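You operate a simulated robot arm through the tools that you are given. There is no shell and no other tool. Be economical: measure what you need, move in short steps, check, and stop when the job is done.

Carry out the task below with a simulated two-armed robot. There is one attempt and no reset: what you move stays moved.

Task
Wipe the old grease off the slide way, then lock the small cradle at hole 4.
Fine: use the blue pad and put it back; wipe before you slide; lock knobs 1 and 2 tight; the pin stays in its holder. What is to be rubbed or washed off counts as gone when no trace of it is left.

It is judged by the outcome, as a careful person would: the job done as asked, and still so three seconds after it is handed in. It fails if anything else is knocked over, pushed out of place, dropped, spilled or broken.

Robot
Two 7-joint arms with two-finger parallel grippers on one trunk, on a base that drives. Base frame: it is fixed to the floor where the robot stands at the start and does not move with it; the origin is under the middle of the robot, x ahead of it, y to its left, z up. Units: mm, degrees, N and s.
The left shoulder is at the start at [42, 173, 1310], the right one opposite. With the tool pointing down near the work surface each hand reaches from about 100 to 660 mm from the robot's upright axis, wherever it stands, measured 20 degrees to its own side. Places, roughly: blue pad (6x4x4 cm) [500, -100, 900]; number one levelling knob [400, -500, 1000]; number one lock knob [300, -400, 1000]; number one toe screw [300, -500, 1000]; number two levelling knob [400, -1000, 1000]; number two lock knob [300, -1000, 1000]; number two toe screw [300, -900, 1000]; old grease [400, -400, 900]; pin holder of the small cradle [300, -600, 900]. Payload 3.6 kg a hand.
The TCP of each hand is the grasp point between the finger pads, 30 mm short of the fingertips. In the tool frame z runs along the fingers and y along their closing line. The gripper opens to 110 mm. The fingers are 20 mm wide and 10 mm thick; the gripper's body (48 by 112 mm) begins 55 mm behind the TCP.
Orientation is that of the tool frame in the base frame, as a unit quaternion [x, y, z, w]. With the fingers straight down and closing along the base's y, the tool's x points along the base's -x, its y along +y and its z along -z.

Tools
- The arms move only by the tool jog_arm. It takes "left_increments", "right_increments" or both (then of equal length, played together; a hand with none holds still); each is a list that holds one entry, the list of rows, each a list of 6 numbers: the shift along the base's x, y, z in units of 400 mm (1.0 is 400 mm), then the turn, a rotation vector about the base's x, y, z in units of 180 degrees (1.0 is 180 degrees). In form: [[[x, y, z, wx, wy, wz], ...]]. A call has 1 to 10 rows; each row is the pose to reach, as a shift and turn from the pose commanded when the call began. "left_grip" and "right_grip" are, for a hand that has rows, the finger opening in mm, from 0 to 110, set as the call begins (left out, the last holds). A call with a number of a shift or a turn outside -1 to 1 is refused whole. Rows are played at 5 a second. More than 50 mm and 8.6 degrees between two rows, or a gripper value outside its range, and nothing of the call is played. Where a pose cannot be reached the arm comes as near as it can. A force on the tool above 70 N (or 10 N above the force at the start of the call, whichever is more), or a blocked arm, ends the call early, and 0.2 s more pass. The fingers move at their own pace (about 153 mm/s each) and stop on an object; they squeeze with about 38 N. The grip force told is the motor's: it shows also when the fingers shut on nothing. Time passes only in rows, and 0.2 s behind the last, so rows that repeat a pose let the fingers close. It gives the time, the measured TCP pose, the force on the tool (base axes), the opening and the grip force at its end, in the units of the frame above (readings bear some noise), with the torque about the TCP (base axes, N m) and any sound that the robot's microphone picked up, and new pictures: "pictures" is both (left out), scene, wrist or none (wrist: the cameras of the hands that moved).
- Cameras (640 x 400 px; columns grow to the right, rows downward): "scene" is now at [100, -55.3, 1486]; the picture's right is [-0.66, -0.75, 0.00], its down [-0.45, 0.40, -0.80] and it looks along [0.60, -0.53, -0.61] (base axes); focal length 228 px, centre (320, 200). "left" rides on the left gripper at [72, -17, -103] in its tool frame; the picture's right is [0.23, 0.97, 0.00], its down [-0.76, 0.18, -0.62] and it looks along [-0.61, 0.14, 0.78] (tool axes); focal length 222 px, centre (320, 200). "right" rides on the right gripper at [72, 17, -103] in its tool frame; the picture's right is [-0.23, 0.97, 0.00], its down [-0.76, -0.18, -0.62] and it looks along [-0.61, -0.14, 0.78] (tool axes); focal length 222 px, centre (320, 200). There is no depth. A picture from a camera that has moved, and an enlarged one, comes with that camera's place and axes in the base frame and with its lens. The place of the scene camera against the robot may be out by one fixed shift of up to 12 mm in any direction.
- lift_body(by): slides the trunk up (or, below 0, down) by that many mm; the arms and the scene camera ride with it, the base frame stays. It gives what a move gives, with no picture.
- steer(legs): drives the robot by 1 to 6 legs, each [ahead, left, turn to the left] in mm, mm and degrees, along the robot's own axes; the way and the turn of a leg run together, so that a leg with both is an arc; at most 1500 mm and 180 degrees a leg. The arms and the cameras ride along, it lands a little off, and it stops where it bumps. It gives what a move gives, and a new picture of the scene camera.
- aim_head(pan, tilt): turns the head with the scene camera to pan (to the left, within 86 degrees either way) and tilt (down, from -29 to 69), counted from straight ahead of the robot. It gives what a move gives, and a new picture of the scene camera.
- inspect(camera, box): a new picture of the part [left, top, right, bottom] of that camera's present view, enlarged. It takes no simulated time.
- finish_job(): hands the job in; it is judged then, once.

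Go step by step. Nothing tells you exact positions but the pictures and the camera data: compare them with the known pose of the tool, close in by small moves and look again before you grip or let go. The budget is 120 turns and 260 pictures, counting those below and the enlarged ones. Unless the task says otherwise, let go and move clear before handing in, and close with one line.

The tools are called by a JSON object that holds its "op" and its "data". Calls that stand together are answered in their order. jog_arm: Moves the arms, as the interface text tells. Its arguments: {"type":"object","properties":{"left_increments":{"type":"array","items":{"type":"array","items":{"type":"array","items":{"type":"number"}}}},"left_grip":{"type":"number"},"right_increments":{"type":"array","items":{"type":"array","items":{"type":"array","items":{"type":"number"}}}},"right_grip":{"type":"number"},"pictures":{"type":"string","enum":["both","scene","wrist","none"]}},"required":[]} The other tools are called the same way: lift_body (by) slides the trunk up or down; steer (legs) drives the base; aim_head (pan, tilt) turns the head that bears the scene camera; inspect (camera, box) takes an enlarged picture of a part of a camera's view; finish_job () hands the job in.

At the start:

```text
time_s: 0.0
left_position: [409.1, -45.8, 1349.6]
left_orientation: [0.0, 1.0, 0.0, 0.0]
left_ft_force: [0.2, 0.0, -0.2]
left_ft_torque: [0.04, 0.0, -0.05]
left_width: 110.0
left_finger_force: 0.1
right_position: [290.5, -432.1, 1246.4]
right_orientation: [0.0, 1.0, -0.001, 0.0]
right_ft_force: [0.1, 0.0, 0.5]
right_ft_torque: [0.0, 0.02, 0.02]
right_width: 110.1
right_finger_force: 0.0
trunk travel left (down, up): [-425.0, 338.0]
robot x, y, heading: [0.4, -1.2, 0.1]
head pan, tilt: [-41.6, 37.3]
```

scene: 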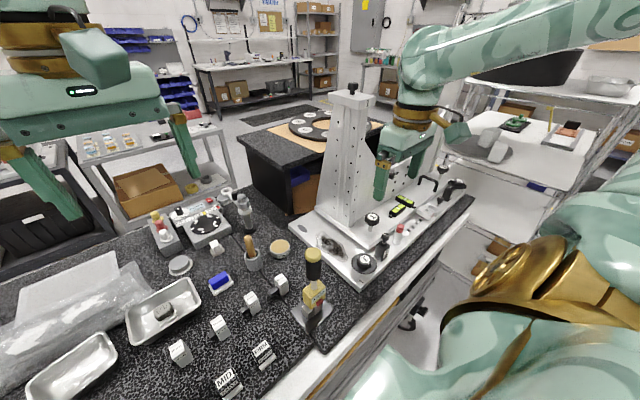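
right: 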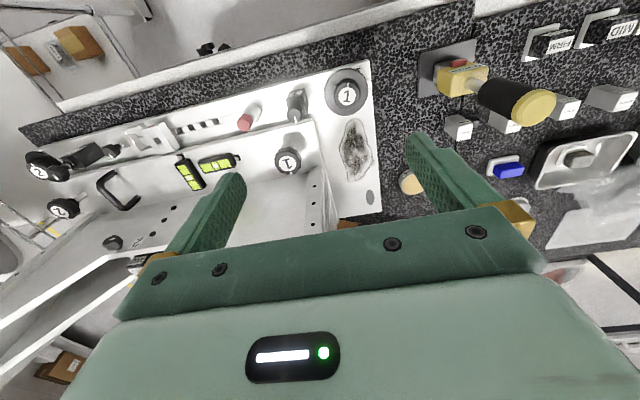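
left: 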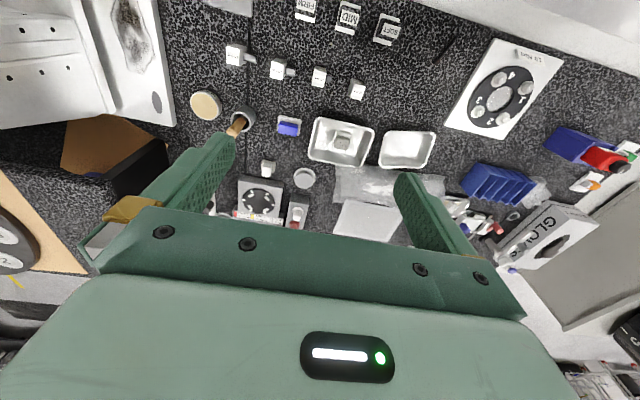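

The scene shows a long slide way with a tall cradle fixture (knobs 1 and 2), a grease patch near its left end, and a blue pad. I'll zoom in on the details first.

{"op": "inspect", "data": {"camera": "scene", "box": [280, 160, 480, 300]}}

{"op": "inspect", "data": {"camera": "right", "box": [20, 60, 400, 290]}}

{"op": "inspect", "data": {"camera": "scene", "box": [140, 180, 340, 320]}}

```text
2.86 times, centred on (380, 230) of scene
camera zoom: at [100.0, -55.3, 1486.0], right [-0.66, -0.75, 0.0], down [-0.45, 0.4, -0.8], along [0.6, -0.53, -0.61], focal length 652 px, centre (149, 114)
```

zoom: 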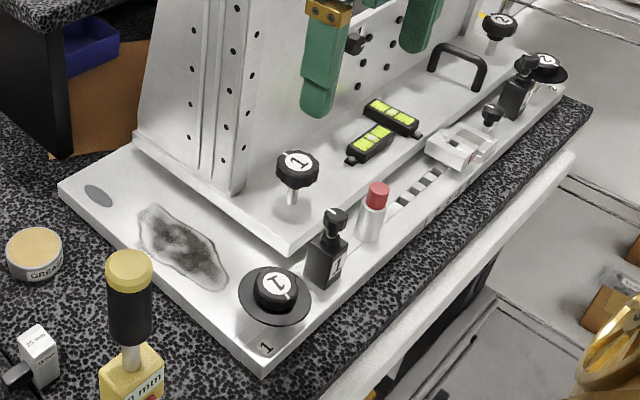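

```text
1.68 times, centred on (210, 175) of right
camera zoom: at [217.4, -414.9, 1350.3], right [0.23, 0.97, 0.0], down [0.76, -0.18, 0.62], along [0.61, -0.14, -0.78], focal length 374 px, centre (505, 242)
```

zoom: 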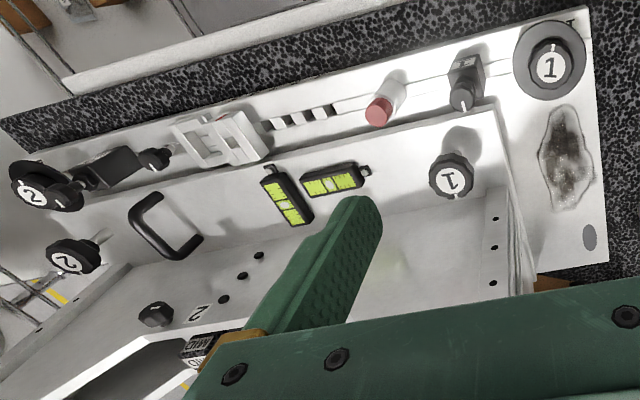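

```text
2.86 times, centred on (240, 250) of scene
camera zoom: at [100.0, -55.3, 1486.0], right [-0.66, -0.75, 0.0], down [-0.45, 0.4, -0.8], along [0.6, -0.53, -0.61], focal length 652 px, centre (549, 57)
```

zoom: 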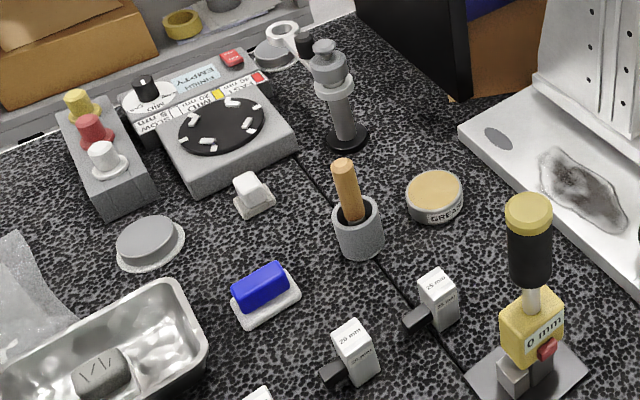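

I'll move the right hand along the front of the fixture to see the scale, the pin and the numbering up close.

{"op": "jog_arm", "data": {"right_increments": [[[-0.1, -0.05, 0, 0, 0, 0], [-0.2, -0.1, 0, 0, 0, 0], [-0.25, -0.2, 0, 0, 0, 0], [-0.25, -0.3, 0, 0, 0, 0], [-0.25, -0.4, 0, 0, 0, 0], [-0.25, -0.5, 0, 0, 0, 0]]], "right_grip": 110}}

```text
time_s: 1.4
left_position: [409.9, -47.9, 1350.4]
left_orientation: [-0.001, 1.0, 0.001, 0.0]
left_ft_force: [-0.5, -0.9, -0.7]
left_ft_torque: [0.05, 0.01, 0.01]
left_width: 109.9
left_finger_force: 0.1
right_position: [190.9, -634.2, 1244.7]
right_orientation: [0.0, 1.0, 0.002, -0.001]
right_ft_force: [-0.4, -0.2, -0.4]
right_ft_torque: [0.01, 0.01, 0.01]
right_width: 110.1
right_finger_force: 0.1
trunk travel left (down, up): [-425.0, 338.0]
robot x, y, heading: [0.2, 0.3, 0.1]
head pan, tilt: [-41.6, 37.3]
camera scene: at [100.3, -56.9, 1485.8], right [-0.66, -0.75, 0.0], down [-0.45, 0.4, -0.79], along [0.59, -0.53, -0.61], focal length 228 px, centre (320, 200)
camera right: at [118.3, -617.0, 1349.7], right [0.23, 0.97, 0.0], down [0.76, -0.18, 0.62], along [0.61, -0.14, -0.78], focal length 222 px, centre (320, 200)
```

scene: 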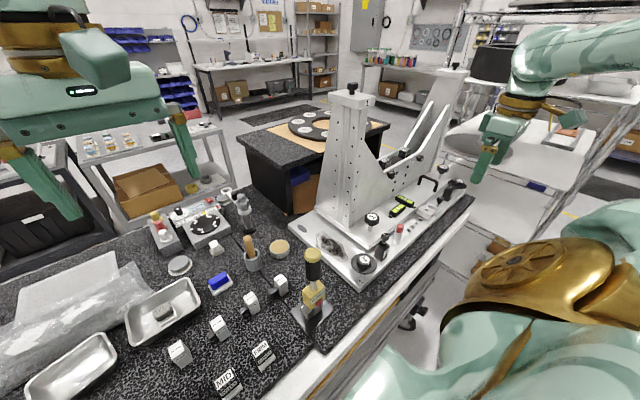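
right: 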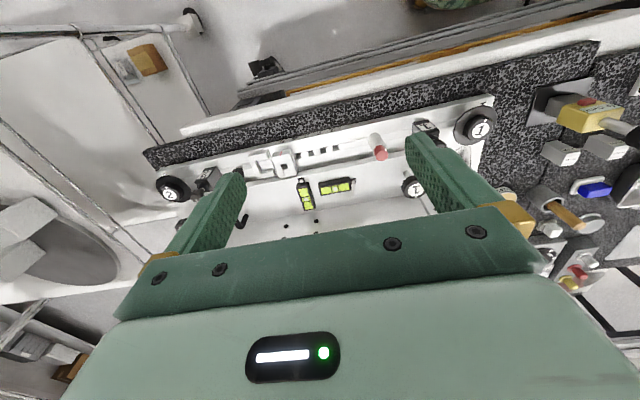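

{"op": "inspect", "data": {"camera": "scene", "box": [330, 80, 480, 180]}}

{"op": "inspect", "data": {"camera": "scene", "box": [370, 160, 470, 240]}}

{"op": "inspect", "data": {"camera": "right", "box": [230, 120, 410, 220]}}

```text
4.00 times, centred on (405, 130) of scene
camera zoom: at [100.3, -56.9, 1485.8], right [-0.66, -0.75, 0.0], down [-0.45, 0.4, -0.79], along [0.59, -0.53, -0.61], focal length 914 px, centre (-20, 480)
```

zoom: 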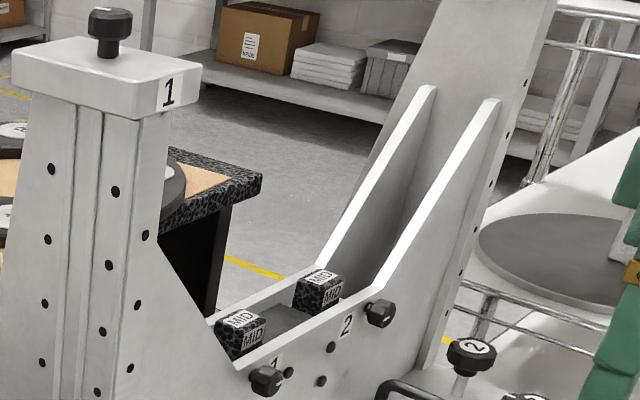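

```text
5.00 times, centred on (420, 200) of scene
camera zoom: at [100.3, -56.9, 1485.8], right [-0.66, -0.75, 0.0], down [-0.45, 0.4, -0.79], along [0.59, -0.53, -0.61], focal length 1142 px, centre (-180, 200)
```

zoom: 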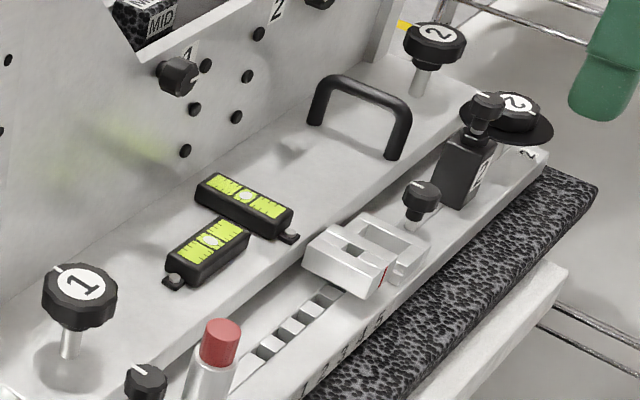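

```text
3.56 times, centred on (320, 170) of right
camera zoom: at [118.3, -617.0, 1349.7], right [0.23, 0.97, 0.0], down [0.76, -0.18, 0.62], along [0.61, -0.14, -0.78], focal length 790 px, centre (320, 307)
```

zoom: 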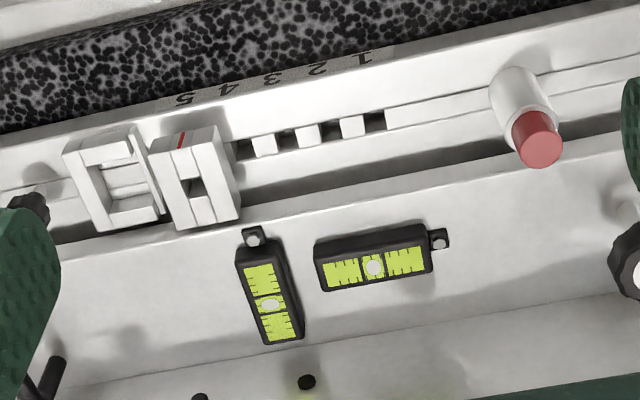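

The white bracket with a red mark sits near the scale 1–5. I'll go closer to find out which part is the sliding cradle and what holds it.

{"op": "jog_arm", "data": {"right_increments": [[[0, -0.06, -0.1, 0, 0, 0], [0, -0.12, -0.2, 0, 0, 0], [0, -0.15, -0.3, 0, 0, 0], [0, -0.15, -0.4, 0, 0, 0]]], "pictures": "wrist"}}

{"op": "inspect", "data": {"camera": "right", "box": [200, 60, 420, 200]}}

```text
time_s: 2.4
left_position: [409.4, -48.2, 1349.0]
left_orientation: [-0.001, 1.0, 0.0, 0.0]
left_ft_force: [-0.4, 0.2, -1.3]
left_ft_torque: [0.01, 0.0, 0.0]
left_width: 110.0
left_finger_force: 0.0
right_position: [189.9, -695.1, 1086.3]
right_orientation: [0.0, 1.0, 0.0, 0.0]
right_ft_force: [0.6, -0.4, -0.7]
right_ft_torque: [0.02, -0.01, 0.02]
right_width: 110.1
right_finger_force: 0.0
trunk travel left (down, up): [-425.0, 338.0]
robot x, y, heading: [-0.1, 4.3, 0.3]
head pan, tilt: [-41.6, 37.3]
camera right: at [119.0, -676.6, 1190.7], right [0.23, 0.97, 0.0], down [0.76, -0.18, 0.62], along [0.61, -0.14, -0.78], focal length 222 px, centre (320, 200)
```

right: 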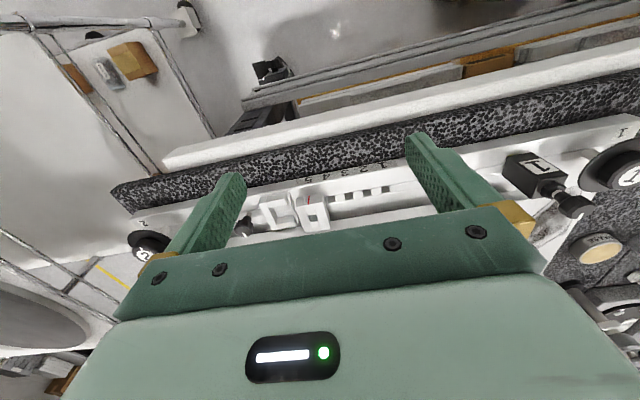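

```text
2.86 times, centred on (310, 130) of right
camera zoom: at [119.0, -676.6, 1190.7], right [0.23, 0.97, 0.0], down [0.76, -0.18, 0.62], along [0.61, -0.14, -0.78], focal length 635 px, centre (349, 400)
```

zoom: 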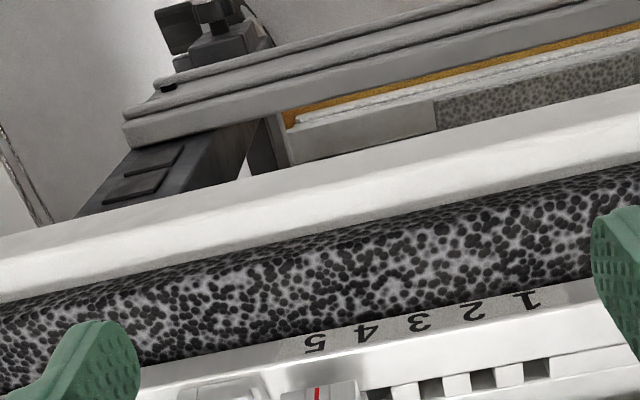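

{"op": "inspect", "data": {"camera": "right", "box": [225, 150, 425, 240]}}

```text
3.20 times, centred on (325, 195) of right
camera zoom: at [119.0, -676.6, 1190.7], right [0.23, 0.97, 0.0], down [0.76, -0.18, 0.62], along [0.61, -0.14, -0.78], focal length 711 px, centre (304, 216)
```

zoom: 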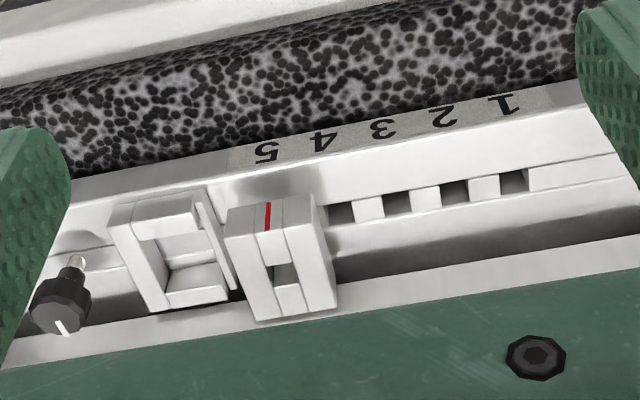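

The white index with the red line stands at 5 and reads 1–5 on the rail scale, so it must move by one hole to 4. First comes the wipe: I'll move the left hand out of the way and bring the right hand over towards the blue pad.

{"op": "jog_arm", "data": {"left_increments": [[[0, 0.1, 0, 0, 0, 0], [0, 0.2, 0, 0, 0, 0], [0, 0.3, 0, 0, 0, 0], [0, 0.4, 0, 0, 0, 0], [0, 0.5, 0, 0, 0, 0], [0, 0.6, 0, 0, 0, 0], [0, 0.7, 0, 0, 0, 0], [0, 0.8, 0, 0, 0, 0], [0, 0.9, 0, 0, 0, 0], [0, 0.9, 0, 0, 0, 0]]], "right_increments": [[[0, 0, 0.1, 0, 0, 0], [0, 0.05, 0.2, 0, 0, 0], [0, 0.15, 0.25, 0, 0, 0], [0, 0.26, 0.3, 0, 0, 0], [0, 0.37, 0.3, 0, 0, 0], [0, 0.48, 0.3, 0, 0, 0], [0, 0.59, 0.3, 0, 0, 0], [0, 0.7, 0.3, 0, 0, 0], [0, 0.81, 0.3, 0, 0, 0], [0.05, 0.91, 0.3, 0, 0, 0]]], "pictures": "scene"}}

```text
time_s: 4.6
left_position: [397.2, 275.0, 1330.3]
left_orientation: [0.0, 1.0, -0.001, -0.001]
left_ft_force: [1.1, -0.1, -0.8]
left_ft_torque: [0.01, 0.0, 0.0]
left_width: 109.9
left_finger_force: 0.0
left hand out of reach, approached as far as the arm can: row 8, 9, 10
right_position: [237.7, -342.0, 1222.8]
right_orientation: [0.001, 1.0, 0.0, -0.001]
right_ft_force: [0.6, -0.3, 0.2]
right_ft_torque: [0.01, -0.01, -0.02]
right_width: 109.8
right_finger_force: 0.1
right hand out of reach, approached as far as the arm can: row 9, 10
trunk travel left (down, up): [-425.0, 338.0]
robot x, y, heading: [1.1, 1.0, 0.1]
head pan, tilt: [-41.6, 37.3]
camera scene: at [101.5, -54.4, 1485.8], right [-0.66, -0.75, 0.0], down [-0.45, 0.4, -0.8], along [0.59, -0.53, -0.61], focal length 228 px, centre (320, 200)
```

scene: 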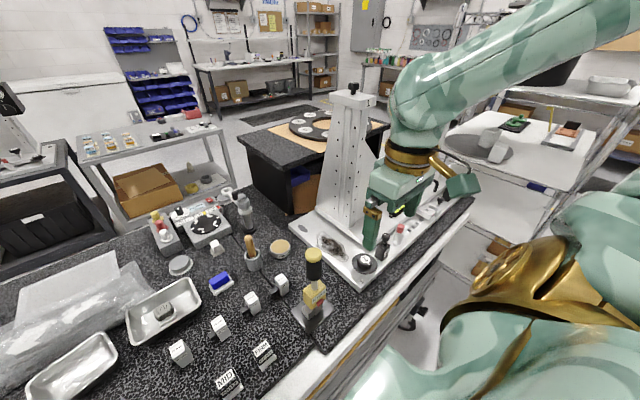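

{"op": "jog_arm", "data": {"right_increments": [[[0.1, 0.06, 0, 0, 0, 0], [0.2, 0.12, 0, 0, 0, 0], [0.3, 0.18, 0, 0, 0, 0], [0.4, 0.24, 0, 0, 0, 0], [0.5, 0.3, 0, 0, 0, 0], [0.58, 0.38, 0, 0, 0, 0], [0.6, 0.48, 0, 0, 0, 0], [0.6, 0.56, 0, 0, 0, 0], [0.6, 0.56, -0.1, 0, 0, 0]]], "pictures": "both"}}

```text
time_s: 6.6
left_position: [398.3, 275.2, 1331.7]
left_orientation: [-0.002, 1.0, 0.001, -0.001]
left_ft_force: [-0.2, 0.1, -0.7]
left_ft_torque: [0.0, 0.03, 0.06]
left_width: 109.9
left_finger_force: 0.1
right_position: [461.5, -148.2, 1184.3]
right_orientation: [0.001, 1.0, 0.0, 0.0]
right_ft_force: [0.3, 0.6, -0.4]
right_ft_torque: [0.0, -0.01, 0.01]
right_width: 109.7
right_finger_force: 0.1
right hand out of reach, approached as far as the arm can: row 7, 8, 9
trunk travel left (down, up): [-425.0, 338.0]
robot x, y, heading: [0.3, 0.3, -0.1]
head pan, tilt: [-41.6, 37.3]
camera scene: at [100.9, -54.5, 1485.9], right [-0.66, -0.75, 0.0], down [-0.45, 0.4, -0.8], along [0.59, -0.53, -0.61], focal length 228 px, centre (320, 200)
camera right: at [389.0, -129.6, 1288.3], right [0.23, 0.97, 0.0], down [0.76, -0.18, 0.62], along [0.61, -0.14, -0.78], focal length 222 px, centre (320, 200)
```

scene: 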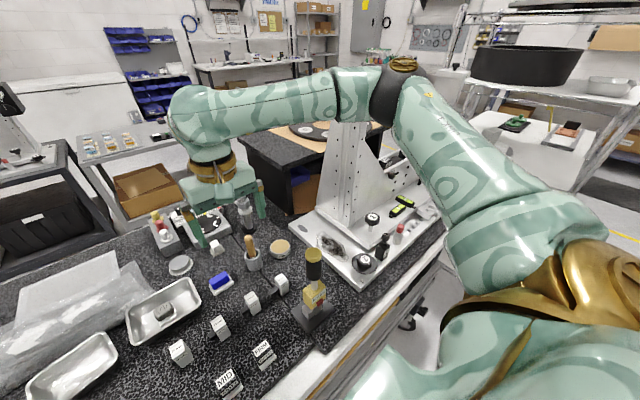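
right: 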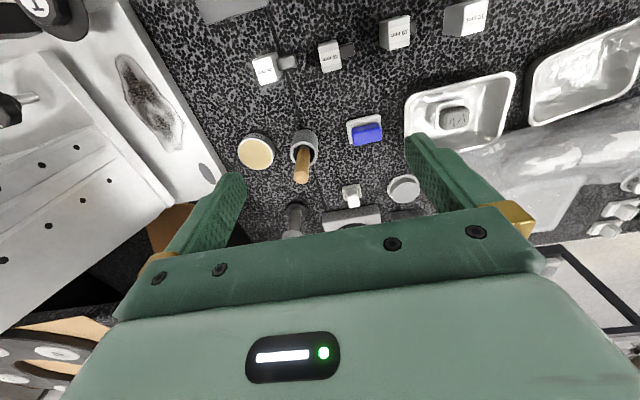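

The pad is near (545, -89). This pose is awkward for the right arm, so I'll send it back to its start place and fetch the pad with the left hand instead.

{"op": "jog_arm", "data": {"right_increments": [[[-0.1, -0.07, 0.05, 0, 0, 0], [-0.2, -0.14, 0.1, 0, 0, 0], [-0.28, -0.22, 0.15, 0, 0, 0], [-0.36, -0.3, 0.18, 0, 0, 0], [-0.43, -0.4, 0.18, 0, 0, 0], [-0.43, -0.5, 0.18, 0, 0, 0], [-0.43, -0.6, 0.18, 0, 0, 0], [-0.45, -0.7, 0.18, 0, 0, 0], [-0.55, -0.75, 0.18, 0, 0, 0], [-0.6, -0.8, 0.18, 0, 0, 0]]], "pictures": "scene"}}

{"op": "jog_arm", "data": {"left_increments": [[[0.04, -0.1, -0.06, 0, 0, 0], [0.08, -0.2, -0.12, 0, 0, 0], [0.12, -0.3, -0.18, 0, 0, 0], [0.15, -0.4, -0.24, 0, 0, 0], [0.18, -0.5, -0.3, 0, 0, 0], [0.21, -0.6, -0.36, 0, 0, 0], [0.23, -0.7, -0.42, 0, 0, 0], [0.25, -0.8, -0.45, 0, 0, 0], [0.25, -0.9, -0.48, 0, 0, 0], [0.25, -0.93, -0.5, 0, 0, 0]]], "left_grip": 110}}

```text
refused: row 1 steps farther than a row can; nothing moved
```

```text
time_s: 8.5
left_position: [501.8, -45.7, 1151.5]
left_orientation: [-0.005, 1.0, 0.003, 0.002]
left_ft_force: [-1.7, 34.5, -1.3]
left_ft_torque: [-3.09, -0.17, -0.87]
left_width: 110.2
left_finger_force: 0.1
right_position: [467.9, -163.8, 1178.8]
right_orientation: [0.016, 1.0, -0.012, 0.002]
right_ft_force: [1.2, -34.1, 1.7]
right_ft_torque: [2.34, 0.11, -0.44]
right_width: 93.0
right_finger_force: 0.0
trunk travel left (down, up): [-425.0, 338.0]
robot x, y, heading: [1.1, 4.1, 0.0]
head pan, tilt: [-41.6, 37.3]
stopped in row 9 (left hand): the force on the tool passed its limit at 105 N (the readings are from after the stop); the commanded pose is now the measured one
camera scene: at [100.7, -56.8, 1485.8], right [-0.66, -0.75, 0.0], down [-0.45, 0.4, -0.79], along [0.59, -0.53, -0.61], focal length 228 px, centre (320, 200)
camera left: at [429.4, -64.2, 1254.9], right [-0.24, 0.97, 0.01], down [0.76, 0.18, 0.63], along [0.61, 0.15, -0.78], focal length 222 px, centre (320, 200)
```

scene: 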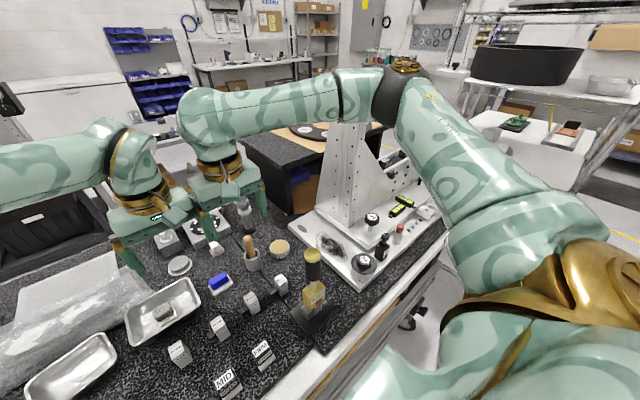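
left: 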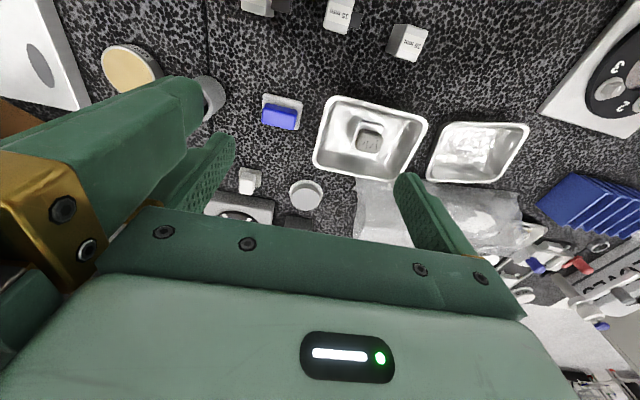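

My right-hand move was refused for too big a step, so the left hand nudged the right hand; nothing else was touched. I'll back the left off a little and retract the right in smaller steps.

{"op": "jog_arm", "data": {"left_increments": [[[0, 0.05, 0, 0, 0, 0], [0, 0.1, 0, 0, 0, 0], [0, 0.15, 0, 0, 0, 0], [0, 0.15, 0, 0, 0, 0], [0, 0.15, 0, 0, 0, 0], [0, 0.15, 0, 0, 0, 0], [0, 0.15, 0, 0, 0, 0], [0, 0.15, 0, 0, 0, 0], [0, 0.15, 0, 0, 0, 0], [0, 0.15, 0, 0, 0, 0]]], "right_increments": [[[0, 0, 0, 0, 0, 0], [-0.07, -0.05, 0.03, 0, 0, 0], [-0.16, -0.1, 0.06, 0, 0, 0], [-0.24, -0.16, 0.09, 0, 0, 0], [-0.32, -0.22, 0.12, 0, 0, 0], [-0.38, -0.3, 0.15, 0, 0, 0], [-0.42, -0.4, 0.15, 0, 0, 0], [-0.46, -0.5, 0.15, 0, 0, 0], [-0.5, -0.6, 0.15, 0, 0, 0], [-0.54, -0.7, 0.15, 0, 0, 0]]], "pictures": "scene", "right_grip": 110}}

```text
time_s: 10.7
left_position: [498.5, 12.3, 1152.5]
left_orientation: [-0.003, 1.0, 0.002, 0.002]
left_ft_force: [-0.4, -0.9, 0.0]
left_ft_torque: [-0.02, -0.01, 0.01]
left_width: 110.0
left_finger_force: 0.0
right_position: [246.1, -441.6, 1239.5]
right_orientation: [0.012, 1.0, -0.01, 0.002]
right_ft_force: [0.3, -0.2, -0.2]
right_ft_torque: [0.0, -0.01, -0.02]
right_width: 109.8
right_finger_force: 0.0
trunk travel left (down, up): [-425.0, 338.0]
robot x, y, heading: [2.0, 2.1, 0.1]
head pan, tilt: [-41.6, 37.3]
camera scene: at [99.0, -55.9, 1486.0], right [-0.66, -0.75, 0.0], down [-0.45, 0.4, -0.8], along [0.6, -0.53, -0.61], focal length 228 px, centre (320, 200)
```

scene: 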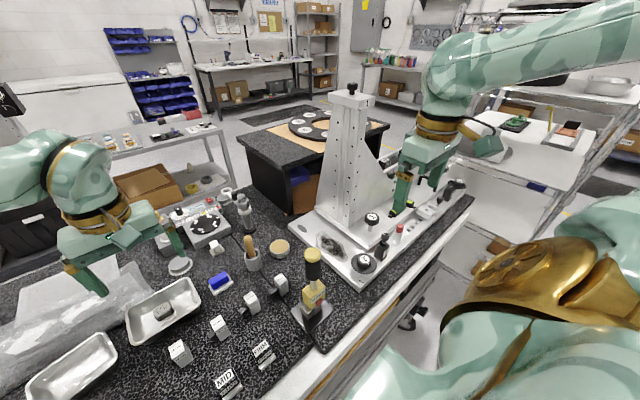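

Nothing is disturbed. Now the left hand goes over the pad.

{"op": "jog_arm", "data": {"left_increments": [[[0, -0.1, 0, 0, 0, 0], [0.0, -0.2, 0, 0, 0, 0], [0.03, -0.25, -0.08, 0, 0, 0], [0.06, -0.25, -0.18, 0, 0, 0], [0.08, -0.25, -0.27, 0, 0, 0]]], "pictures": "wrist"}}

{"op": "inspect", "data": {"camera": "left", "box": [230, 40, 430, 200]}}

{"op": "inspect", "data": {"camera": "scene", "box": [170, 230, 290, 310]}}

```text
time_s: 11.9
left_position: [531.4, -89.9, 1042.9]
left_orientation: [-0.004, 1.0, 0.002, 0.001]
left_ft_force: [-0.7, -0.2, -0.3]
left_ft_torque: [0.01, 0.02, 0.02]
left_width: 109.9
left_finger_force: 0.1
right_position: [250.1, -440.2, 1239.6]
right_orientation: [0.013, 1.0, -0.011, 0.0]
right_ft_force: [-0.6, -0.2, -0.7]
right_ft_torque: [-0.02, 0.0, 0.01]
right_width: 110.0
right_finger_force: 0.1
trunk travel left (down, up): [-425.0, 338.0]
robot x, y, heading: [-0.3, -1.6, -0.1]
head pan, tilt: [-41.6, 37.3]
camera left: at [459.6, -106.8, 1145.5], right [-0.23, 0.97, 0.0], down [0.76, 0.18, 0.63], along [0.61, 0.15, -0.78], focal length 222 px, centre (320, 200)
```

left: 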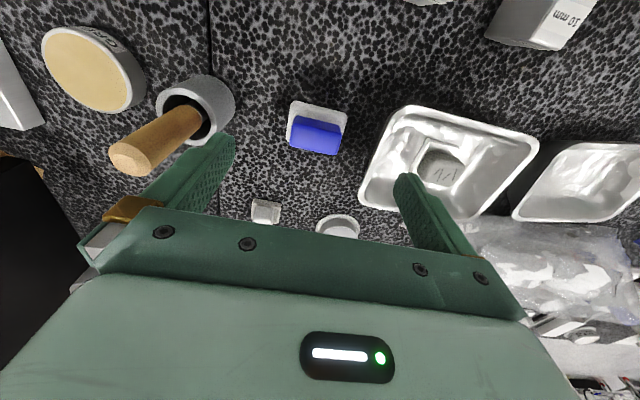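

```text
2.50 times, centred on (330, 120) of left
camera zoom: at [459.6, -106.8, 1145.5], right [-0.23, 0.97, 0.0], down [0.76, 0.18, 0.63], along [0.61, 0.15, -0.78], focal length 555 px, centre (295, 400)
```

zoom: 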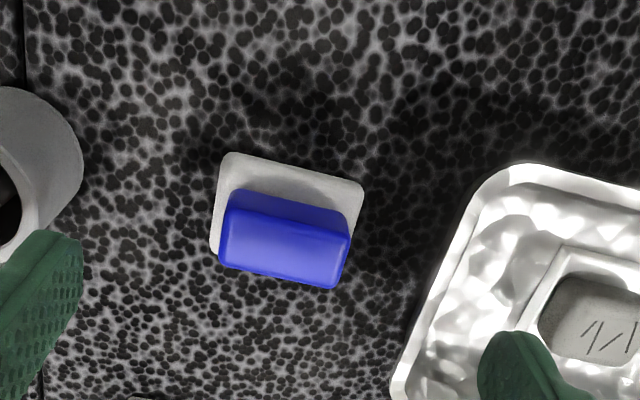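

```text
5.00 times, centred on (230, 270) of scene
camera zoom: at [100.4, -55.7, 1485.9], right [-0.66, -0.75, 0.0], down [-0.45, 0.4, -0.8], along [0.59, -0.53, -0.61], focal length 1142 px, centre (770, -150)
```

zoom: 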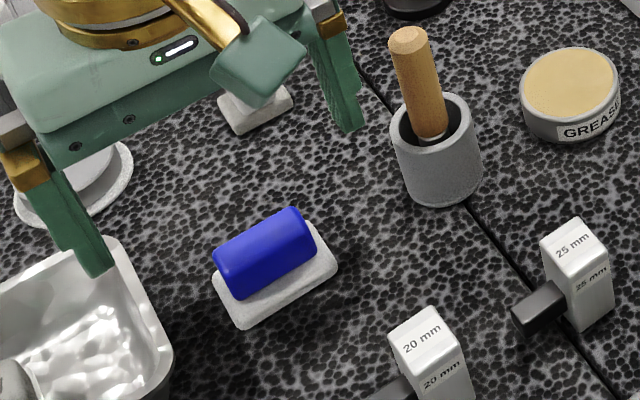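

The pad lies on a shallow white dish with its long side along y, at about (555, -88). I'll centre over it and go down part way.

{"op": "jog_arm", "data": {"left_increments": [[[0.055, 0.005, -0.05, 0, 0, 0], [0.055, 0.005, -0.15, 0, 0, 0], [0.055, 0.005, -0.19, 0, 0, 0]]], "pictures": "both"}}

{"op": "inspect", "data": {"camera": "scene", "box": [170, 230, 290, 310]}}

```text
time_s: 12.7
left_position: [533.9, -71.8, 967.0]
left_orientation: [-0.003, 1.0, 0.001, 0.001]
left_ft_force: [0.0, 0.1, 0.5]
left_ft_torque: [0.02, 0.0, 0.0]
left_width: 110.0
left_finger_force: 0.1
left hand out of reach, approached as far as the arm can: row 1, 2, 3
right_position: [249.7, -441.7, 1239.4]
right_orientation: [0.012, 1.0, -0.011, 0.001]
right_ft_force: [-0.6, -0.6, -0.4]
right_ft_torque: [0.06, 0.03, 0.02]
right_width: 109.9
right_finger_force: 0.0
trunk travel left (down, up): [-425.0, 338.0]
robot x, y, heading: [-3.5, 3.7, -0.1]
head pan, tilt: [-41.6, 37.3]
camera scene: at [99.7, -57.1, 1485.9], right [-0.66, -0.75, 0.0], down [-0.45, 0.4, -0.79], along [0.6, -0.53, -0.61], focal length 228 px, centre (320, 200)
camera left: at [461.5, -89.1, 1070.6], right [-0.23, 0.97, 0.0], down [0.76, 0.18, 0.63], along [0.61, 0.15, -0.78], focal length 222 px, centre (320, 200)
```

scene: 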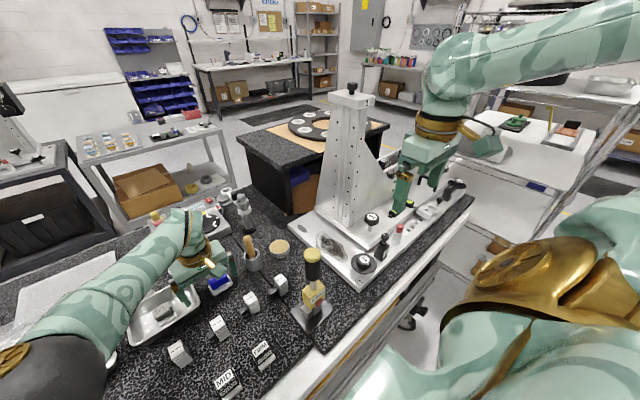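
left: 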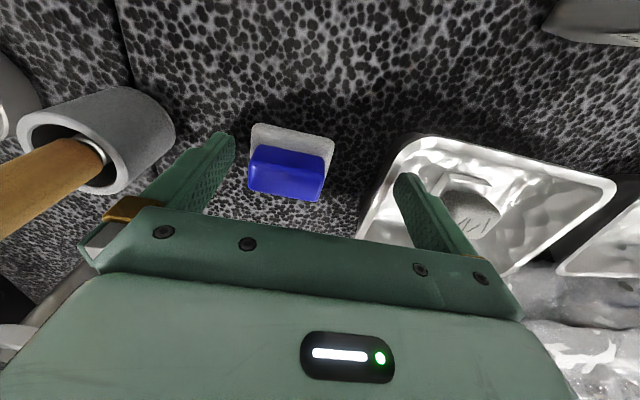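

```text
5.00 times, centred on (230, 270) of scene
camera zoom: at [99.7, -57.1, 1485.9], right [-0.66, -0.75, 0.0], down [-0.45, 0.4, -0.79], along [0.6, -0.53, -0.61], focal length 1142 px, centre (770, -150)
```

zoom: 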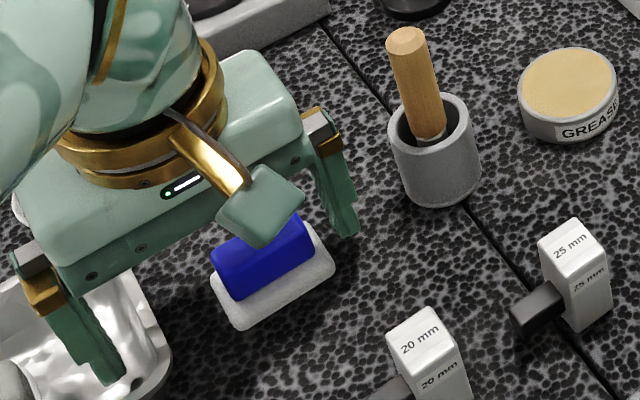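

The left arm can't quite reach there from this stand. I'll lift it and drive the base 200 mm to the right so the pad lies on the left hand's own side.

{"op": "jog_arm", "data": {"left_increments": [[[0, 0, 0.1, 0, 0, 0], [0, 0, 0.2, 0, 0, 0], [-0.05, 0.05, 0.3, 0, 0, 0], [-0.1, 0.1, 0.4, 0, 0, 0], [-0.15, 0.15, 0.5, 0, 0, 0], [-0.2, 0.2, 0.6, 0, 0, 0]]], "pictures": "none"}}

{"op": "steer", "data": {"legs": [[0, -220, 0]]}}

```text
time_s: 14.1
left_position: [453.4, 14.0, 1209.8]
left_orientation: [-0.003, 1.0, 0.001, 0.001]
left_ft_force: [-0.4, -0.8, 0.6]
left_ft_torque: [-0.02, -0.02, 0.0]
left_width: 109.8
left_finger_force: 0.0
right_position: [247.5, -439.0, 1239.4]
right_orientation: [0.013, 1.0, -0.012, 0.002]
right_ft_force: [-0.2, -0.3, -1.0]
right_ft_torque: [-0.02, 0.0, 0.02]
right_width: 109.9
right_finger_force: 0.0
trunk travel left (down, up): [-425.0, 338.0]
robot x, y, heading: [3.4, 1.4, 0.1]
head pan, tilt: [-41.6, 37.3]
```

```text
time_s: 15.8
left_position: [454.3, -207.1, 1209.2]
left_orientation: [-0.003, 1.0, 0.001, 0.001]
left_ft_force: [0.0, -0.4, -0.4]
left_ft_torque: [0.01, -0.02, -0.01]
left_width: 109.9
left_finger_force: 0.0
right_position: [248.8, -659.4, 1238.7]
right_orientation: [0.012, 1.0, -0.011, 0.002]
right_ft_force: [-0.3, 0.5, -0.4]
right_ft_torque: [0.0, 0.01, -0.02]
right_width: 109.8
right_finger_force: 0.0
trunk travel left (down, up): [-425.0, 338.0]
robot x, y, heading: [2.7, -222.0, -0.1]
head pan, tilt: [-41.6, 37.3]
camera scene: at [99.8, -274.7, 1485.9], right [-0.66, -0.75, 0.0], down [-0.45, 0.4, -0.8], along [0.59, -0.53, -0.61], focal length 228 px, centre (320, 200)
```

scene: 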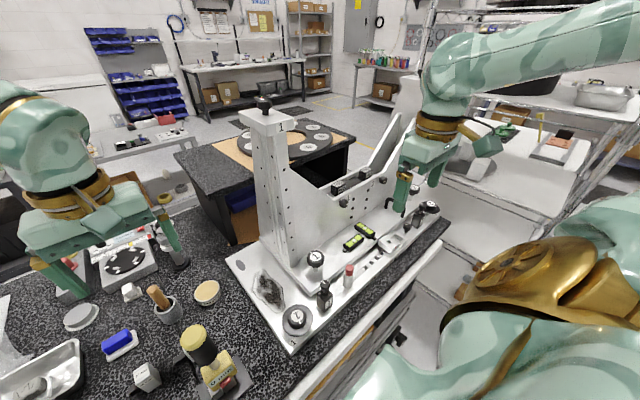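

{"op": "jog_arm", "data": {"left_increments": [[[0.05, 0.1, 0, 0, 0, 0], [0.1, 0.2, 0, 0, 0, 0], [0.17, 0.27, -0.06, 0, 0, 0], [0.22, 0.293, -0.16, 0, 0, 0], [0.255, 0.293, -0.26, 0, 0, 0], [0.255, 0.293, -0.36, 0, 0, 0], [0.255, 0.293, -0.46, 0, 0, 0], [0.255, 0.293, -0.53, 0, 0, 0]]], "pictures": "both"}}

```text
time_s: 17.6
left_position: [556.0, -90.0, 997.2]
left_orientation: [-0.002, 1.0, 0.001, 0.001]
left_ft_force: [0.3, 0.0, 0.9]
left_ft_torque: [0.02, -0.02, 0.01]
left_width: 109.8
left_finger_force: 0.0
right_position: [247.5, -657.4, 1239.5]
right_orientation: [0.013, 1.0, -0.011, 0.0]
right_ft_force: [-0.1, 0.1, -0.6]
right_ft_torque: [-0.01, 0.01, 0.03]
right_width: 110.4
right_finger_force: 0.1
trunk travel left (down, up): [-425.0, 338.0]
robot x, y, heading: [1.0, -217.9, -0.3]
head pan, tilt: [-41.6, 37.3]
camera scene: at [100.2, -273.8, 1485.9], right [-0.66, -0.75, 0.0], down [-0.45, 0.4, -0.8], along [0.59, -0.53, -0.61], focal length 228 px, centre (320, 200)
camera left: at [484.2, -107.1, 1099.5], right [-0.23, 0.97, 0.0], down [0.76, 0.18, 0.63], along [0.61, 0.15, -0.78], focal length 222 px, centre (320, 200)
```

scene: 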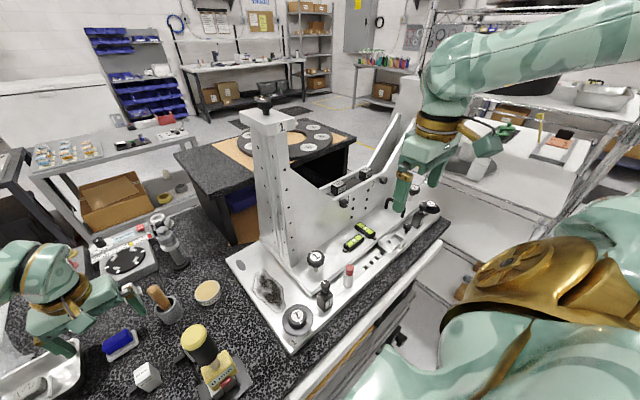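
left: 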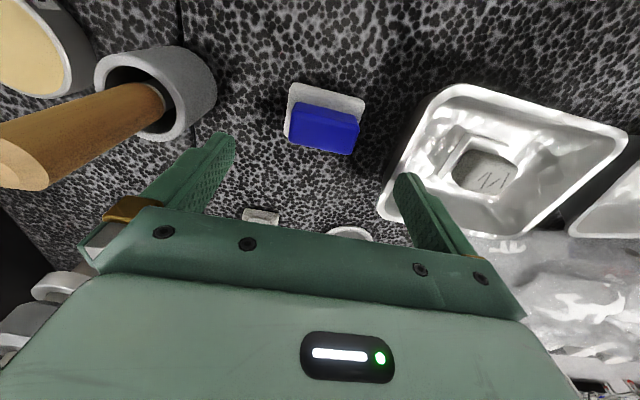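

Triangulating from two views, the pad's top is at about z 957, centred near (541, -90), and the dish rim is around z 930. I'll shift, narrow the fingers to 90 and go lower.

{"op": "jog_arm", "data": {"left_increments": [[[-0.038, 0, 0, 0, 0, 0], [-0.038, 0, -0.04, 0, 0, 0], [-0.038, 0, -0.04, 0, 0, 0]]], "left_grip": 90, "pictures": "wrist"}}

{"op": "inspect", "data": {"camera": "scene", "box": [60, 290, 180, 370]}}

{"op": "inspect", "data": {"camera": "left", "box": [220, 80, 420, 220]}}

```text
time_s: 18.4
left_position: [541.3, -90.4, 981.8]
left_orientation: [-0.003, 1.0, 0.001, 0.001]
left_ft_force: [0.3, -0.1, -0.7]
left_ft_torque: [0.03, 0.05, 0.03]
left_width: 90.3
left_finger_force: 0.1
right_position: [249.3, -657.6, 1239.1]
right_orientation: [0.013, 1.0, -0.011, 0.001]
right_ft_force: [0.3, -0.8, 0.1]
right_ft_torque: [0.03, -0.03, 0.01]
right_width: 109.9
right_finger_force: 0.0
trunk travel left (down, up): [-425.0, 338.0]
robot x, y, heading: [3.7, -218.0, -0.3]
head pan, tilt: [-41.6, 37.3]
camera left: at [468.7, -107.4, 1084.0], right [-0.23, 0.97, 0.0], down [0.76, 0.18, 0.63], along [0.61, 0.15, -0.78], focal length 222 px, centre (320, 200)
```

left: 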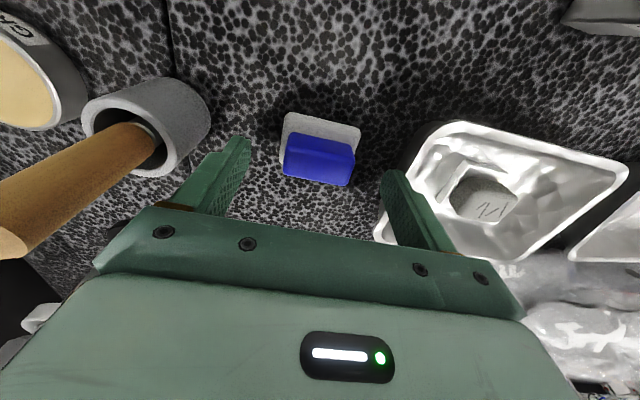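

```text
5.00 times, centred on (120, 330) of scene
camera zoom: at [99.4, -273.8, 1486.0], right [-0.66, -0.75, 0.0], down [-0.45, 0.4, -0.8], along [0.59, -0.53, -0.61], focal length 1142 px, centre (1320, -450)
```

zoom: 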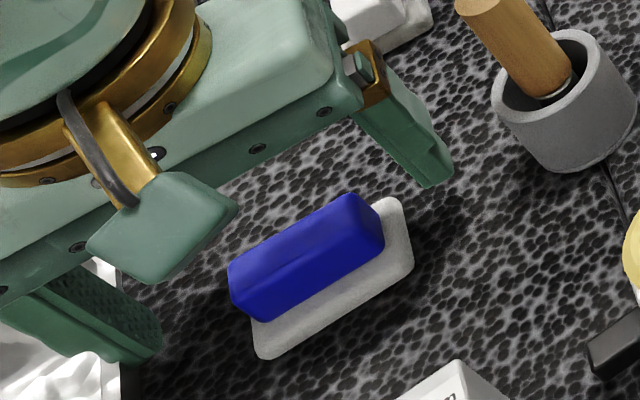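

```text
2.86 times, centred on (320, 150) of left
camera zoom: at [468.7, -107.4, 1084.0], right [-0.23, 0.97, 0.0], down [0.76, 0.18, 0.63], along [0.61, 0.15, -0.78], focal length 635 px, centre (320, 343)
```

zoom: 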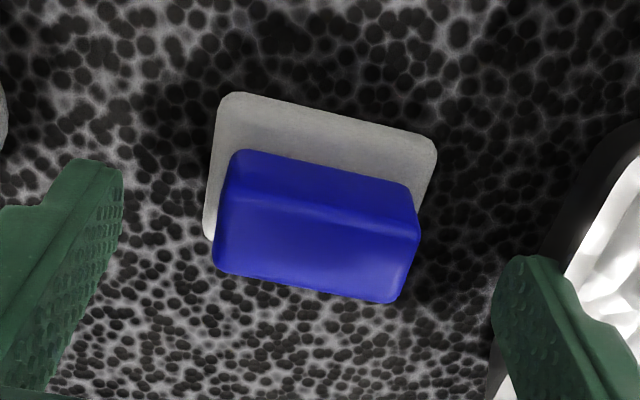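

Using the fingertip in the scene view as a reference, the pad's top is nearer z 931 and its centre about (556, -87), so my first estimate was better. I'll move there and lower partly to compare again.

{"op": "jog_arm", "data": {"left_increments": [[[0.038, 0.008, 0, 0, 0, 0], [0.038, 0.008, -0.04, 0, 0, 0], [0.038, 0.008, -0.06, 0, 0, 0]]], "pictures": "none"}}

{"op": "inspect", "data": {"camera": "scene", "box": [60, 290, 180, 370]}}

{"op": "inspect", "data": {"camera": "left", "box": [220, 80, 420, 220]}}

```text
time_s: 19.2
left_position: [556.1, -89.0, 966.3]
left_orientation: [-0.002, 1.0, 0.001, 0.008]
left_ft_force: [0.3, -2.7, 55.4]
left_ft_torque: [3.16, 0.57, -0.12]
left_width: 89.3
left_finger_force: 0.1
right_position: [243.8, -662.0, 1239.5]
right_orientation: [0.013, 1.0, -0.01, 0.003]
right_ft_force: [-0.5, 0.4, -0.6]
right_ft_torque: [0.02, 0.04, -0.04]
right_width: 109.9
right_finger_force: 0.0
trunk travel left (down, up): [-425.0, 338.0]
robot x, y, heading: [0.7, -217.9, 0.0]
head pan, tilt: [-41.6, 37.3]
```

```text
5.00 times, centred on (120, 330) of scene
camera zoom: at [94.4, -276.5, 1487.1], right [-0.66, -0.75, 0.0], down [-0.45, 0.4, -0.8], along [0.6, -0.53, -0.6], focal length 1142 px, centre (1320, -450)
```

zoom: 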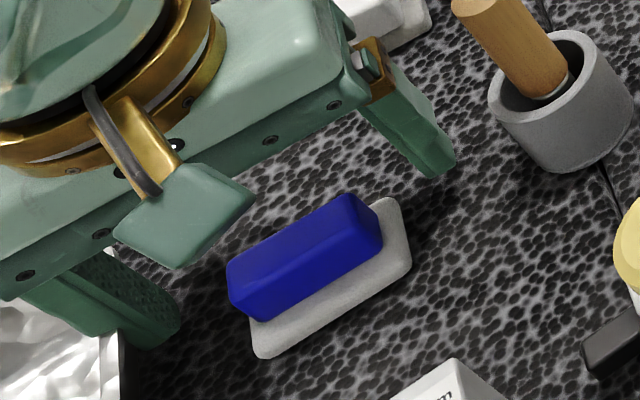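

```text
2.86 times, centred on (320, 150) of left
camera zoom: at [482.9, -106.6, 1067.8], right [-0.23, 0.97, 0.0], down [0.75, 0.18, 0.64], along [0.62, 0.15, -0.77], focal length 635 px, centre (320, 343)
```

zoom: 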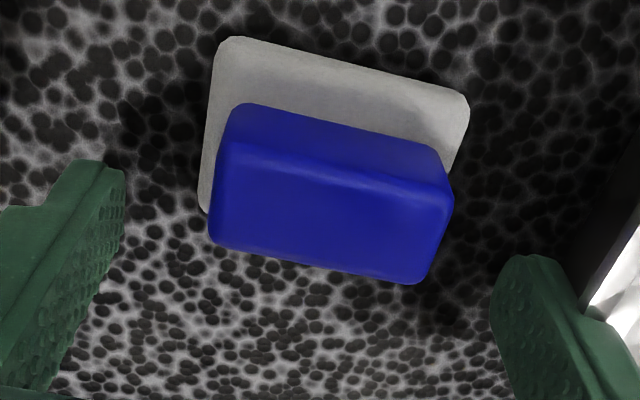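

The left finger came down on the tray's rim. I'll lift at once, narrow the opening and check the tray.

{"op": "jog_arm", "data": {"left_increments": [[[0, 0, 0.04, 0, 0, 0], [0, 0, 0.08, 0, 0, 0], [0, 0, 0.08, 0, 0, 0]]], "left_grip": 72, "pictures": "both"}}

{"op": "inspect", "data": {"camera": "scene", "box": [0, 290, 180, 400]}}

```text
time_s: 20.0
left_position: [556.8, -86.0, 987.7]
left_orientation: [-0.003, 1.0, 0.001, -0.001]
left_ft_force: [0.3, -0.2, 0.2]
left_ft_torque: [-0.02, 0.03, -0.04]
left_width: 72.2
left_finger_force: 0.0
right_position: [249.9, -658.3, 1238.4]
right_orientation: [0.013, 1.0, -0.012, 0.001]
right_ft_force: [-0.2, -0.6, 0.5]
right_ft_torque: [0.01, -0.02, 0.02]
right_width: 110.0
right_finger_force: 0.1
trunk travel left (down, up): [-425.0, 338.0]
robot x, y, heading: [1.7, -219.8, 0.1]
head pan, tilt: [-41.6, 37.3]
camera scene: at [101.0, -273.1, 1485.8], right [-0.66, -0.75, 0.0], down [-0.45, 0.4, -0.8], along [0.59, -0.53, -0.61], focal length 228 px, centre (320, 200)
camera left: at [485.0, -104.3, 1092.1], right [-0.23, 0.97, 0.0], down [0.76, 0.18, 0.62], along [0.61, 0.15, -0.78], focal length 222 px, centre (320, 200)
```

scene: 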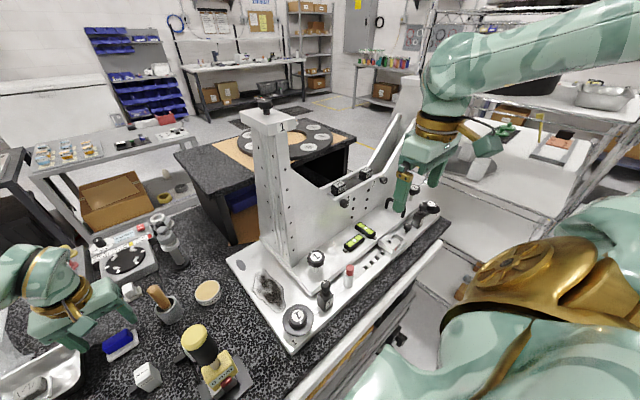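
left: 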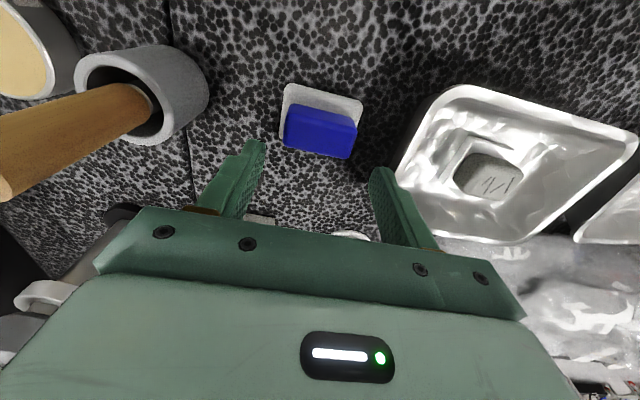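

```text
3.56 times, centred on (90, 345) of scene
camera zoom: at [101.0, -273.1, 1485.8], right [-0.66, -0.75, 0.0], down [-0.45, 0.4, -0.8], along [0.59, -0.53, -0.61], focal length 812 px, centre (1138, -316)
```

zoom: 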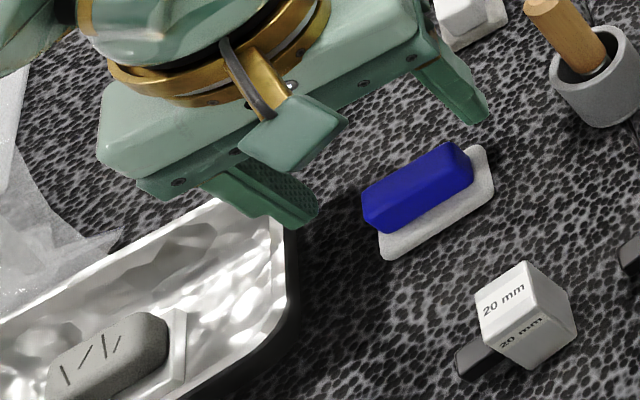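

The tray hasn't moved. With the narrower opening I'll come down a bit nearer to the pad, watching the force.

{"op": "jog_arm", "data": {"left_increments": [[[-0.01, -0.005, -0.03, 0, 0, 0], [-0.01, -0.005, -0.05, 0, 0, 0], [-0.01, -0.005, -0.07, 0, 0, 0], [-0.01, -0.005, -0.07, 0, 0, 0]]], "pictures": "none"}}

{"op": "inspect", "data": {"camera": "scene", "box": [60, 290, 180, 370]}}

{"op": "inspect", "data": {"camera": "left", "box": [220, 80, 420, 220]}}

```text
time_s: 21.0
left_position: [553.6, -89.6, 961.9]
left_orientation: [-0.002, 1.0, 0.002, 0.001]
left_ft_force: [0.5, -0.2, -0.5]
left_ft_torque: [0.0, 0.01, -0.01]
left_width: 72.1
left_finger_force: 0.0
right_position: [249.2, -657.7, 1240.1]
right_orientation: [0.013, 1.0, -0.012, 0.0]
right_ft_force: [-0.2, -0.5, -0.2]
right_ft_torque: [-0.02, 0.02, 0.01]
right_width: 109.9
right_finger_force: 0.1
trunk travel left (down, up): [-425.0, 338.0]
robot x, y, heading: [1.9, -220.1, -0.0]
head pan, tilt: [-41.6, 37.3]
```

```text
5.00 times, centred on (120, 330) of scene
camera zoom: at [99.9, -273.8, 1486.0], right [-0.66, -0.75, 0.0], down [-0.45, 0.4, -0.8], along [0.59, -0.53, -0.61], focal length 1142 px, centre (1320, -450)
```

zoom: 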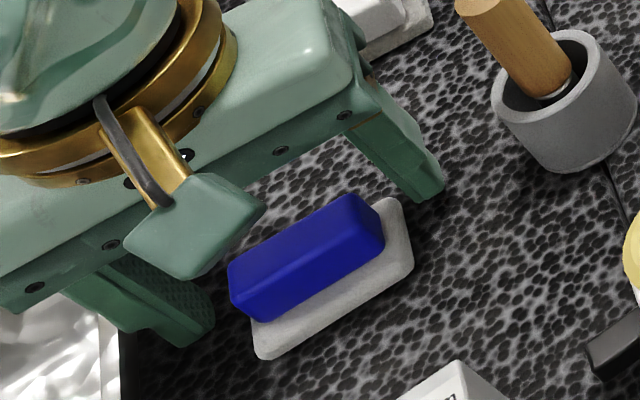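

```text
2.86 times, centred on (320, 150) of left
camera zoom: at [480.4, -107.0, 1064.6], right [-0.23, 0.97, 0.0], down [0.76, 0.18, 0.62], along [0.61, 0.15, -0.78], focal length 635 px, centre (320, 343)
```

zoom: 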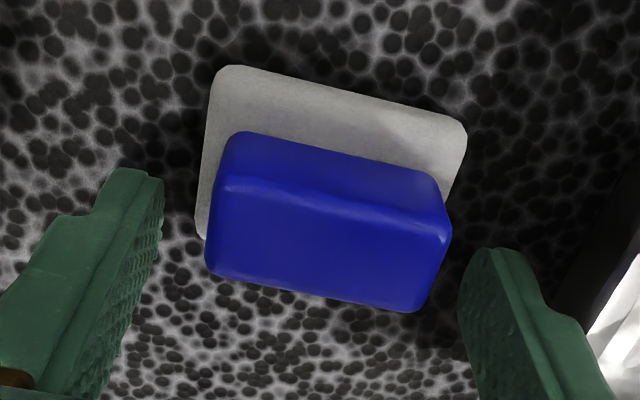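

{"op": "jog_arm", "data": {"left_increments": [[[0.01, 0.004, -0.01, 0, 0, 0], [0.01, 0.004, -0.02, 0, 0, 0], [0.01, 0.004, -0.03, 0, 0, 0], [0.01, 0.004, -0.03, 0, 0, 0]]], "pictures": "none"}}

{"op": "inspect", "data": {"camera": "left", "box": [220, 80, 420, 220]}}

{"op": "inspect", "data": {"camera": "scene", "box": [60, 290, 180, 370]}}

```text
time_s: 22.0
left_position: [557.1, -87.6, 955.2]
left_orientation: [-0.003, 1.0, 0.0, 0.007]
left_ft_force: [2.7, 1.0, 45.5]
left_ft_torque: [-0.57, 0.35, -0.49]
left_width: 71.9
left_finger_force: 0.1
right_position: [244.7, -659.5, 1240.6]
right_orientation: [0.014, 1.0, -0.01, 0.003]
right_ft_force: [0.1, -1.0, 0.2]
right_ft_torque: [-0.01, 0.0, 0.01]
right_width: 110.0
right_finger_force: 0.1
trunk travel left (down, up): [-425.0, 338.0]
robot x, y, heading: [-0.1, -221.9, -0.0]
head pan, tilt: [-41.6, 37.3]
```

```text
2.86 times, centred on (320, 150) of left
camera zoom: at [482.8, -105.6, 1057.5], right [-0.23, 0.97, 0.0], down [0.75, 0.18, 0.63], along [0.62, 0.15, -0.77], focal length 635 px, centre (320, 343)
```

zoom: 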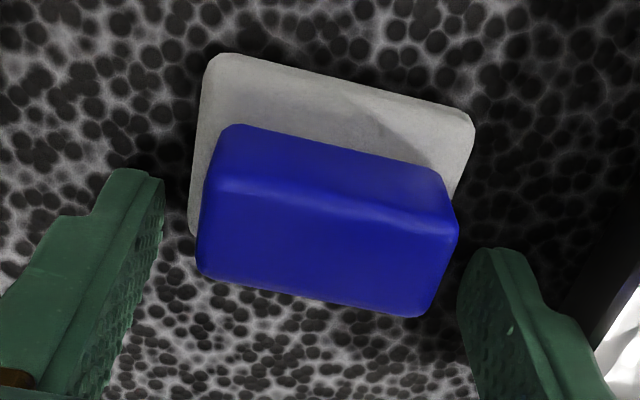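

```text
5.00 times, centred on (120, 330) of scene
camera zoom: at [95.4, -274.8, 1486.8], right [-0.66, -0.75, 0.0], down [-0.45, 0.4, -0.8], along [0.6, -0.53, -0.6], focal length 1142 px, centre (1320, -450)
```

zoom: 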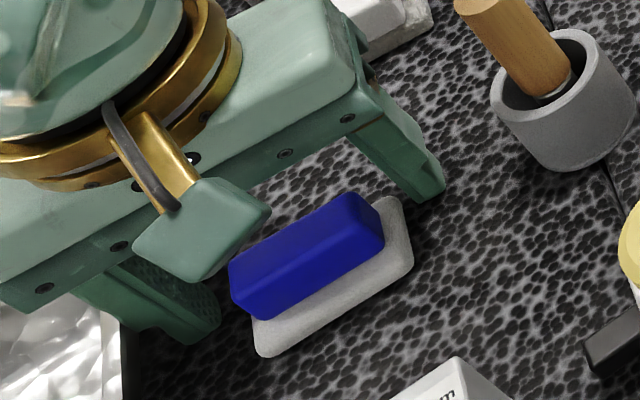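

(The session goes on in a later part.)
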